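You operate a simulated robot arm through the tools that you are given. There is no shell and no other tool. Be economical: measure what you need, move in short steps, check, and stop when the job is done.

Carry out the task below with a simulated robot arm. There is one attempt and no reset: what you move stays moved.

TASK
Press the green tank button two times.
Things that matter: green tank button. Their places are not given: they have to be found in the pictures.

It is judged by the outcome, as a careful person would: the job done as asked, and still so three seconds after it is handed in. It fails if anything else is knocked over, pushed out of place, dropped, spilled or broken.

THE ROBOT
A 7-joint arm with a two-finger parallel gripper, fixed in place. Base frame: the origin is at the foot of the arm, x ahead of it, y to its left, z up. Lengths are in mm, angles in degrees, forces in N, time in s.
Its first joint turns from -66.0 to 66.0 degrees. Payload 2.5 kg.
Tool frame: the origin (TCP) lies between the finger pads and is the grasp point; the fingertips stand 23 mm ahead of it; z points along the fingers, y is the line along which they close. The gripper opens to 94 mm. The fingers are 38 mm wide and 10 mm thick; the gripper's body (54 by 96 mm) begins 39 mm behind the TCP.
Orientation is that of the tool frame in the base frame, as a unit quaternion [w, x, y, z]. With the fingers straight down and closing along the base's y, the tool's x points along the base's -x, its y along +y and its z along -z.

THE INTERFACE
- The arm moves only by the tool play_rows. Its argument "targets" is a list that holds one entry, the list of rows, each a list of 7 numbers: the shift along the tool's x, y, z in cm, then the turn, a rotation vector about the tool's x, y, z in degrees, then the opening in per cent of the stroke, from 0 (shut) to 100 (fully open). In form: [[[tx, ty, tz, wx, wy, wz, fingers], ...]]. A call has 1 to 8 rows; each row is the pose to reach, as a shift and turn from the pose commanded when the call began, along the tool's axes at that moment. A row lasts 0.2 s, in which the tool goes at most 50 mm and 8.6 degrees; a call with a longer step from one row to the next is refused whole, and so is a gripper value outside its range. A pose out of reach is approached as far as the arm can. The call stops where the force on the tool passes 40 N (or 10 N more than at its start, if that is more) or the arm is blocked; 0.2 s more then pass. The fingers move at their own pace (about 108 mm/s each) and stop on an object; they squeeze with about 32 N. The grip force told is the motor's: it shows also when the fingers shut on nothing. Time passes only in rows, and 0.2 s behind the last, so rows that repeat a pose let the fingers close. It gives the time, the measured TCP pose, the force on the tool (base axes), the opening and the grip force at its end, in the units of the frame above (readings bear some noise), and new pictures: "show" is both (left out), scene, wrist or none.
- Cameras (640 x 400 px; columns grow to the right, rows downward): "scene" is fixed at [123.5, -406, 554.9]; the picture's right is [0.80, -0.60, 0.00], its down [-0.27, -0.36, -0.89] and it looks along [0.54, 0.72, -0.45] (base axes); focal length 351 px, centre (320, 200). "wrist" rides on the gripper at [-39, 0, -44] in the tool frame; the picture's right is [0.00, -1.00, 0.00], its down [0.97, 0.00, -0.24] and it looks along [0.24, 0.00, 0.97] (tool axes); focal length 218 px, centre (320, 200).
- probe_pixels(camera, pixels): for up to 12 pixels [column, row] of the newest picture of that camera ("zoom" is the newest enlarged one), the place [x, y, z] in the base frame of the surface seen there, good to about 2 mm. No time passes.
- close_up(camera, box): a new picture of the part [left, top, right, bottom] of that camera's present view, enlarged. No time passes.
- job_done(): hands the job in; it is judged then, once.

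Work in short steps. Measure before you move; look again where a grasp or a placing could have gone wrong, and mend it. You have 60 turns and 120 pictures in all, the two below and enlarged ones among them. Open the gripper and draw the arm clear of the work before you hand the job in, unless the task says otherwise; then end with one line.

The tools are called as name(argument=value, ...) on one line, values as JSON. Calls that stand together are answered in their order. play_rows: Moves the arm, as the interface text tells. Its arguments: {"type":"object","properties":{"targets":{"type":"array"},"show":{"type":"string","enum":["both","scene","wrist","none"]}},"required":["targets"]} The other tools are called the same way: probe_pixels (camera, pixels) gives the place of the surface under pixels of a picture; close_up (camera, box) takes an enlarged picture of a part of a camera's view; job_done () hands the job in.

At the start:

```text
time: 0.0
ee_pos: [314.1, -31.1, 306.7]
ee_rot: [0.0, 0.0, 1.0, 0.0]
ft_force: [0.8, 1.0, 0.0]
finger_gap: 94.1
grip_force: 0.0
```

scene: 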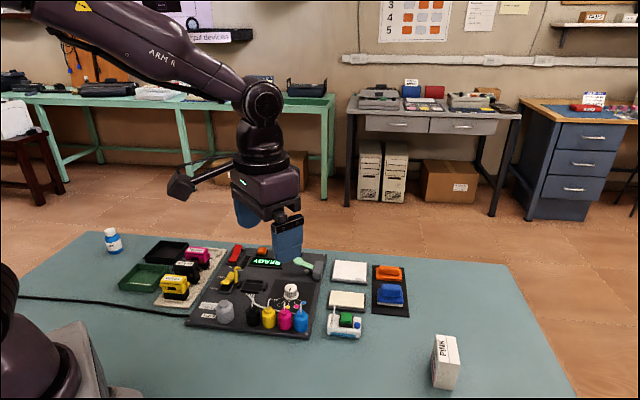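
wrist: 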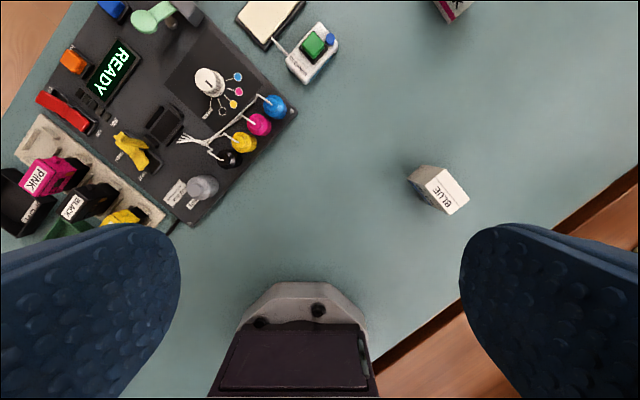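

I look closer at the panel to identify the green tank button.

close_up(camera="wrist", box=[160, 0, 360, 125])

close_up(camera="scene", box=[180, 230, 420, 380])

```text
3.20 times, centred on (260, 62) of wrist
```

zoom: 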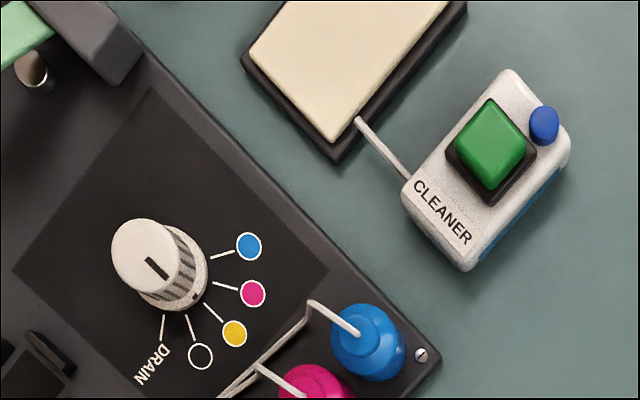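

```text
2.67 times, centred on (300, 305) of scene
```

zoom: 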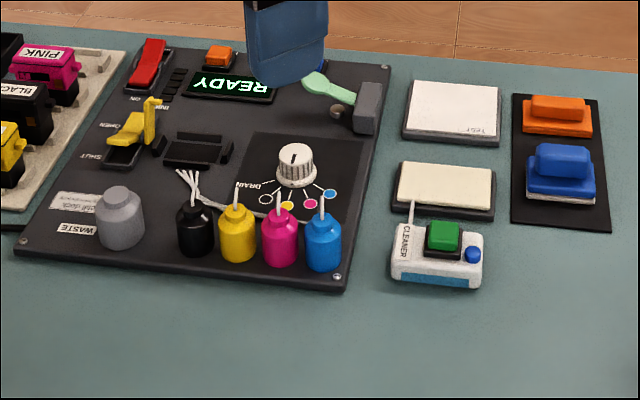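

The green button sits on the white CLEANER tank (zoom 442,235). I probe its top, the base and neighbours.

probe_pixels(camera="zoom", pixels=[[443, 232], [432, 228], [458, 228], [430, 245], [458, 246], [473, 252], [402, 245], [412, 208], [450, 268], [440, 190], [325, 218], [425, 256]])

probe_pixels(camera="wrist", pixels=[[313, 45], [307, 42], [315, 36], [321, 44], [313, 54], [330, 39], [297, 62], [285, 45], [305, 83]])

```text
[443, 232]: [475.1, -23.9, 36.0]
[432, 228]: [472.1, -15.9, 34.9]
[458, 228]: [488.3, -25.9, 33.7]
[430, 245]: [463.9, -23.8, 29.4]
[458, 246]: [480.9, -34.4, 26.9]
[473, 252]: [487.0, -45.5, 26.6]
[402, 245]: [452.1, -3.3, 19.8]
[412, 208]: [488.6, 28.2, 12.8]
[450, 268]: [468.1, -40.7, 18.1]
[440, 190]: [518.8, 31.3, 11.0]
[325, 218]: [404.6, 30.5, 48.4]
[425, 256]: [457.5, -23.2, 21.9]
```

```text
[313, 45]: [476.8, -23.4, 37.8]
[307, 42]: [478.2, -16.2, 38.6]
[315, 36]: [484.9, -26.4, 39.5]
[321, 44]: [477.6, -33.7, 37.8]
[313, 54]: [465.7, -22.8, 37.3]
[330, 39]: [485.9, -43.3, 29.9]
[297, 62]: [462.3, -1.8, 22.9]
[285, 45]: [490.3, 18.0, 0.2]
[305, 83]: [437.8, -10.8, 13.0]
```

The stated surface height (38) disagrees with the probes (~0 at the table), so I check the table and more points.

probe_pixels(camera="wrist", pixels=[[340, 120], [400, 100], [300, 250], [350, 200], [440, 190], [209, 82], [275, 104], [265, 20]])

probe_pixels(camera="scene", pixels=[[380, 350], [300, 370], [420, 330], [346, 318]])

```text
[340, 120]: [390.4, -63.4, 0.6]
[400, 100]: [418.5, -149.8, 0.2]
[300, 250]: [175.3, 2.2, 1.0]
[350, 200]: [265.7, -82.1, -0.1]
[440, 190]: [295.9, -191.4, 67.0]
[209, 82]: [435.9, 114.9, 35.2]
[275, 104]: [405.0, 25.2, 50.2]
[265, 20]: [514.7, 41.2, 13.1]
```

```text
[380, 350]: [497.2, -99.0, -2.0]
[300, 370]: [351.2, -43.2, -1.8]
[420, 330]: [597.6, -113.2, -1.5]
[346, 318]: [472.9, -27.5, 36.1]
```

The probes and camera geometry agree: table at z≈0, button top at z≈38 centred near (475.5, -24.5), with the blue knob ~21 mm off along the tank's long axis (0.8,-0.6). I close the fingers, turn −53° so the thin side lies along that axis, and go above the button.

play_rows(targets=[[[-2.3, 0.1, 1.5, 0, 0, -7.6, 60], [-4.6, 0.2, 3.0, 0, 0, -15.2, 30], [-6.9, 0.3, 4.5, 0, 0, -22.8, 0], [-9.2, 0.4, 6.0, 0, 0, -30.4, 0], [-11.5, 0.5, 8.0, 0, 0, -38, 0], [-13.8, 0.6, 10.0, 0, 0, -45.5, 0], [-16.1, 0.66, 12.5, 0, 0, -53, 0], [-16.1, 0.66, 12.5, 0, 0, -53, 0]]])

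```text
time: 1.8
ee_pos: [476.2, -24.1, 181.5]
ee_rot: [0.0, -0.447, 0.894, 0.0]
ft_force: [-0.1, 0.2, 0.6]
finger_gap: 0.0
grip_force: 31.5
```

scene: 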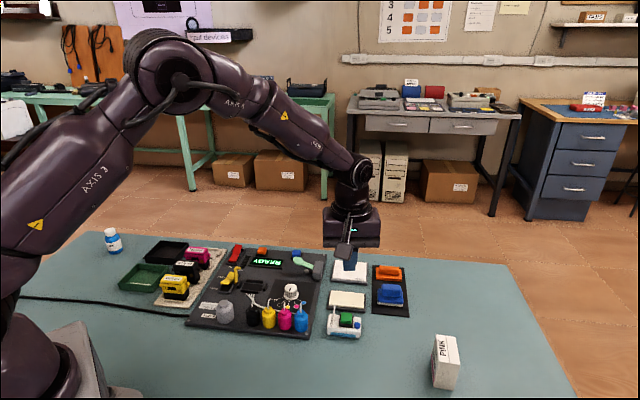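
wrist: 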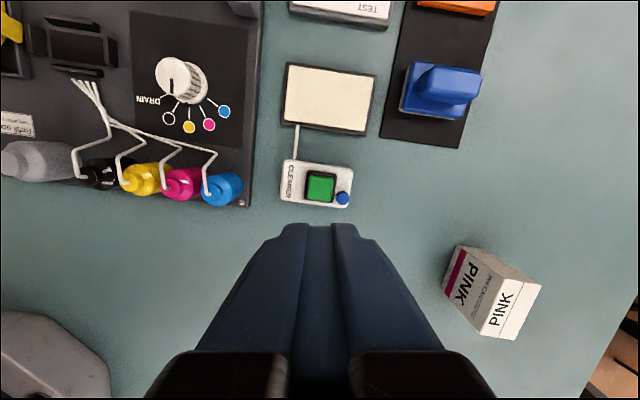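

Nicely placed; tank edges are still skewed ~7° clockwise. I re-probe the button (319,187) and knob.

probe_pixels(camera="wrist", pixels=[[320, 186], [310, 176], [333, 178], [308, 197], [330, 199], [344, 198], [290, 182], [335, 203], [297, 140]])

close_up(camera="wrist", box=[260, 145, 372, 215])

```text
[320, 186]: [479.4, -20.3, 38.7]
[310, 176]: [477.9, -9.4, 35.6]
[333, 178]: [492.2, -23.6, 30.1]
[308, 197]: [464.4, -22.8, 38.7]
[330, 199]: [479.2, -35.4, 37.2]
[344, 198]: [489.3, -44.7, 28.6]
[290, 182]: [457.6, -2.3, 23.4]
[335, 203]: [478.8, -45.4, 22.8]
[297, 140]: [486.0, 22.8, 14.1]
```

```text
5.71 times, centred on (316, 180) of wrist
```

zoom: 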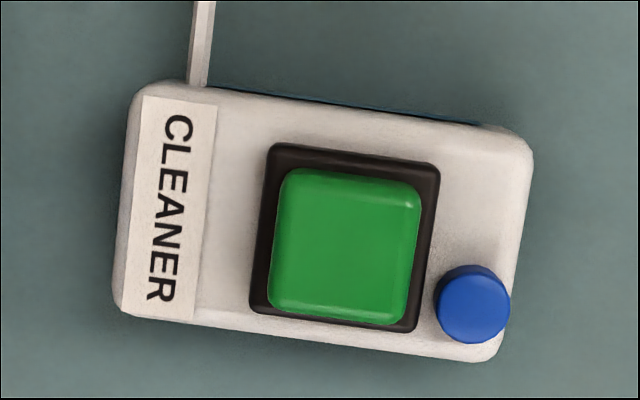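

I centre on (477.5, -22.5), correct 6°, and descend to about 18 mm above the button.

play_rows(targets=[[[-0.21, 0, 1.5, 0, 0, 6, 0], [-0.21, 0, 4, 0, 0, 6, 0], [-0.21, 0, 6.5, 0, 0, 6, 0], [-0.21, 0, 8.5, 0, 0, 6, 0], [-0.21, 0, 10, 0, 0, 6, 0], [-0.21, 0, 10, 0, 0, 6, 0]]])

close_up(camera="scene", box=[280, 240, 440, 340])

```text
time: 3.2
ee_pos: [477.7, -23.1, 81.8]
ee_rot: [0.0, -0.399, 0.917, 0.0]
ft_force: [0.8, -0.3, 0.1]
finger_gap: 0.0
grip_force: 32.3
```

scene: 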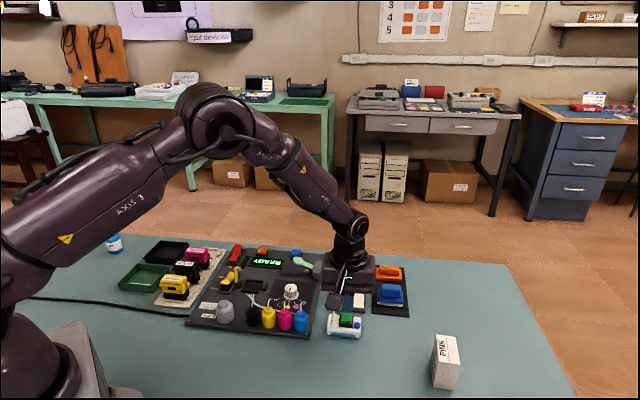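
wrist: 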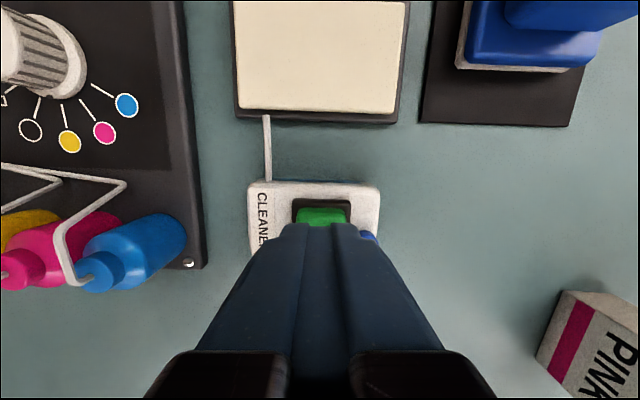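

```text
4.00 times, centred on (360, 290) of scene
```

zoom: 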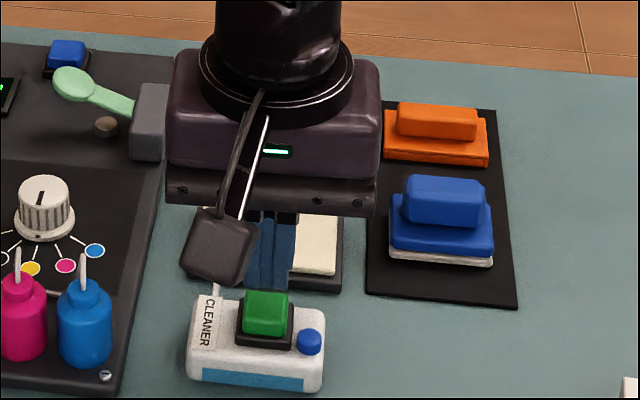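

Fingers are above the button. A dark block on the arm shows at zoom (215,245); I check its height against the tank before pressing.

probe_pixels(camera="zoom", pixels=[[215, 245], [215, 275], [190, 260], [240, 280], [270, 280], [266, 312]])

```text
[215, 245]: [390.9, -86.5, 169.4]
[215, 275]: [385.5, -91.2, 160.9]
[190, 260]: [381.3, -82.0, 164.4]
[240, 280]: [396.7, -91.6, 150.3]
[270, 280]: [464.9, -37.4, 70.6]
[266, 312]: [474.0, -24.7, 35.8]
```

The block is ~150 mm up, clear. I descend to just touching height.

play_rows(targets=[[[0, 0, 0.8, 0, 0, 0, 0], [0, 0, 1.4, 0, 0, 0, 0], [0, 0, 1.7, 0, 0, 0, 0], [0, 0, 1.9, 0, 0, 0, 0], [0, 0, 1.9, 0, 0, 0, 0]]], show="none")

close_up(camera="scene", box=[300, 280, 396, 340])

```text
time: 4.4
ee_pos: [478.2, -22.2, 63.1]
ee_rot: [0.001, -0.398, 0.917, 0.0]
ft_force: [-0.3, 1.0, 0.2]
finger_gap: 0.1
grip_force: 31.7
```

```text
6.67 times, centred on (348, 310) of scene
```

zoom: 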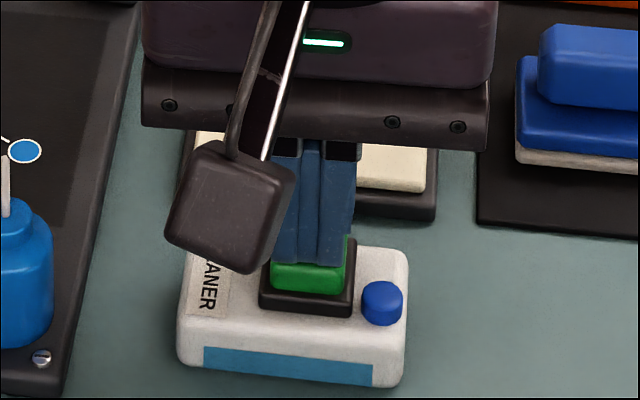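

Tips sit just above the button, no contact yet. I press slowly downward up to 6 mm.

play_rows(targets=[[[0, 0, 0.1, 0, 0, 0, 0], [0, 0, 0.2, 0, 0, 0, 0], [0, 0, 0.3, 0, 0, 0, 0], [0, 0, 0.4, 0, 0, 0, 0], [0, 0, 0.4, 0, 0, 0, 0]]], show="none")

close_up(camera="scene", box=[300, 280, 396, 340])

```text
time: 5.6
ee_pos: [477.1, -22.6, 57.6]
ee_rot: [0.0, -0.399, 0.917, 0.001]
ft_force: [-0.5, 0.0, 1.2]
finger_gap: 0.0
grip_force: 31.9
```

```text
6.67 times, centred on (348, 310) of scene
```

zoom: 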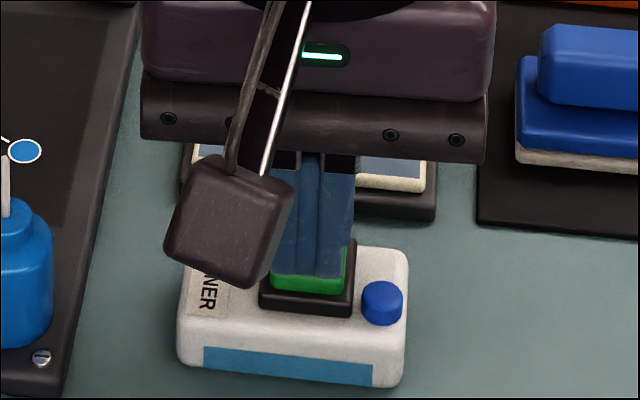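

The pad now shows a bluish patch, so one press appears to have registered. I lift 2 cm and look.

play_rows(targets=[[[0, 0, -0.5, 0, 0, 0, 0], [0, 0, -1.5, 0, 0, 0, 0], [0, 0, -2.5, 0, 0, 0, 0], [0, 0, -2.5, 0, 0, 0, 0]]])

close_up(camera="scene", box=[300, 270, 412, 340])

```text
time: 6.6
ee_pos: [476.3, -22.6, 84.0]
ee_rot: [0.0, -0.399, 0.917, 0.0]
ft_force: [-0.4, -0.3, 0.1]
finger_gap: 0.1
grip_force: 32.4
```

scene: 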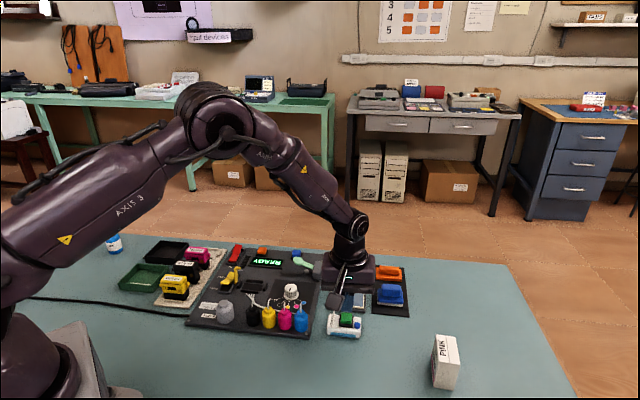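
wrist: 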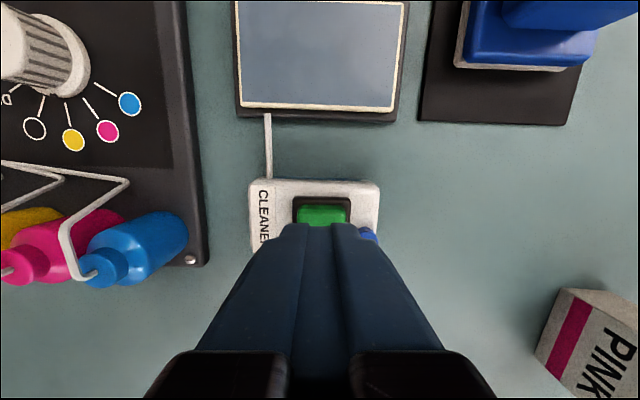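

```text
5.71 times, centred on (356, 305) of scene
```

zoom: 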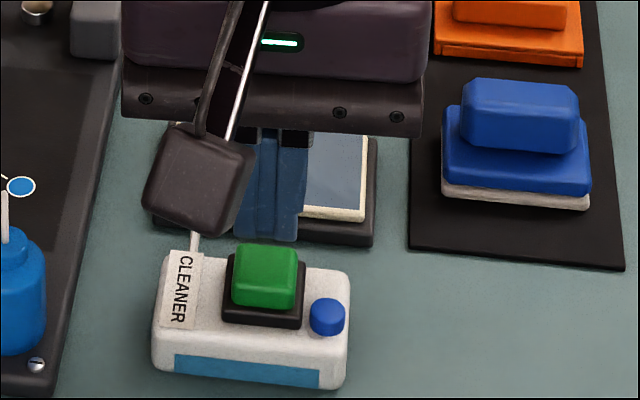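

Button sprang back and the pad is wet: one press counted. I repeat the same stroke to the same depth and lift again.

play_rows(targets=[[[0, 0, 1.2, 0, 0, 0, 0], [0, 0, 1.9, 0, 0, 0, 0], [0, 0, 2.1, 0, 0, 0, 0], [0, 0, 2.2, 0, 0, 0, 0], [0, 0, 2.3, 0, 0, 0, 0], [0, 0, 2.4, 0, 0, 0, 0], [0, 0, 2.5, 0, 0, 0, 0], [0, 0, 2.5, 0, 0, 0, 0]]], show="wrist")

close_up(camera="scene", box=[300, 270, 412, 340])

```text
time: 8.4
ee_pos: [476.6, -23.3, 57.6]
ee_rot: [-0.001, -0.399, 0.917, -0.001]
ft_force: [0.4, -0.1, 1.1]
finger_gap: 0.2
grip_force: 32.4
```

wrist: 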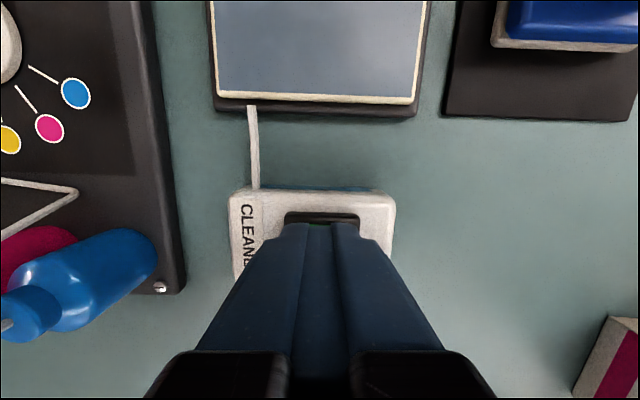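

```text
5.71 times, centred on (356, 305) of scene
```

zoom: 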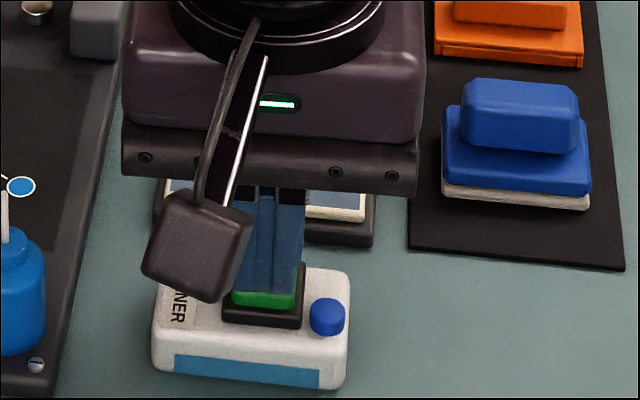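

Same depth and force as the first press (57.6 mm, ~1.1 N). To make sure, I push 1.5 mm further within the same stroke, then lift clear.

play_rows(targets=[[[0, 0, 0.08, 0, 0, 0, 0], [0, 0, 0.15, 0, 0, 0, 0], [0, 0, 0.15, 0, 0, 0, 0]]], show="none")

play_rows(targets=[[[0, 0, -1, 0, 0, 0, 0], [0, 0, -3, 0, 0, 0, 0], [0, 0, -6, 0, 0, 0, 0], [0, 0, -9, 0, 0, 0, 0], [0, 0, -12.5, 0, 0, 0, 0], [0, 0, -12.5, 0, 0, 0, 0]]])

```text
time: 9.2
ee_pos: [476.4, -22.9, 57.4]
ee_rot: [0.0, -0.399, 0.917, 0.0]
ft_force: [-0.1, -0.8, 1.3]
finger_gap: 0.2
grip_force: 32.0
```

```text
time: 10.6
ee_pos: [476.2, -21.5, 181.0]
ee_rot: [0.0, -0.399, 0.917, 0.0]
ft_force: [0.2, -0.1, -0.4]
finger_gap: 0.0
grip_force: 32.1
```

scene: 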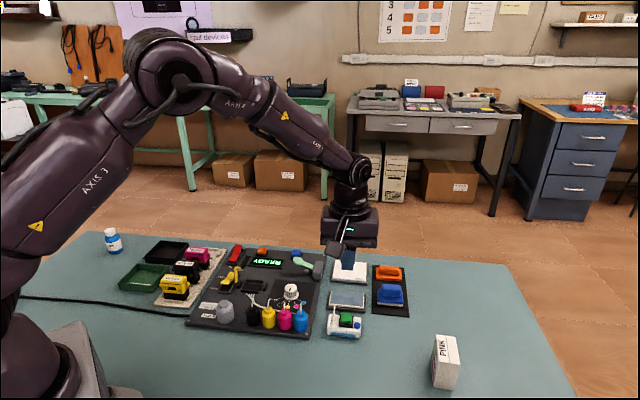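
wrist: 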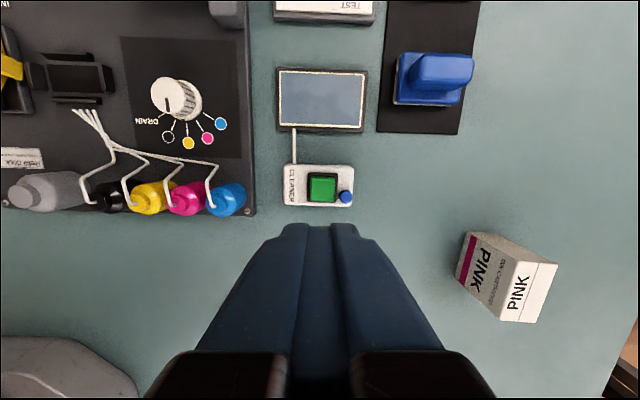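

The stroke bottomed out at the same 57.4–57.6 mm both times, the button is up again, and nothing else moved. I draw the arm back, raising first, and open the gripper.

play_rows(targets=[[[0, 0, -4, 0, 0, 0, 0], [0, 0, -8, 0, 0, 0, 30], [2.5, -2, -10, 0, 0, 0, 60], [5, -5, -11, 0, 0, 0, 100], [7.5, -7, -12, 0, 0, 0, 100], [10, -9, -12, 0, 0, 0, 100], [10, -9, -12, 0, 0, 0, 100]]])

```text
time: 12.2
ee_pos: [472.4, -158.0, 300.4]
ee_rot: [-0.001, -0.399, 0.917, 0.0]
ft_force: [-0.1, 0.1, 1.2]
finger_gap: 94.1
grip_force: 0.0
```

scene: 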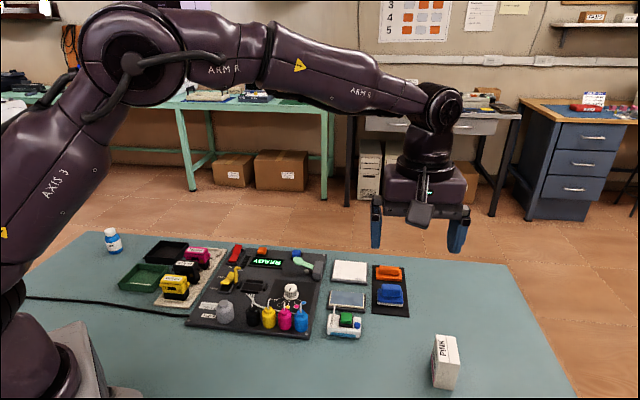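
wrist: 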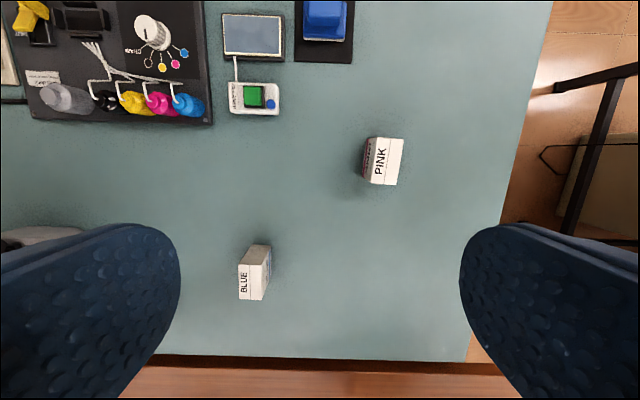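

The gripper is open, the arm is clear and the scene is undisturbed, so I hand in.

job_done()

```text
The job is handed in.
```

I pressed the green button on the cleaner tank twice, to the same depth each time. The pad turned wet after the first press; it looked the same after the second, so I judged that one by matching depth and force. Nothing else was disturbed.
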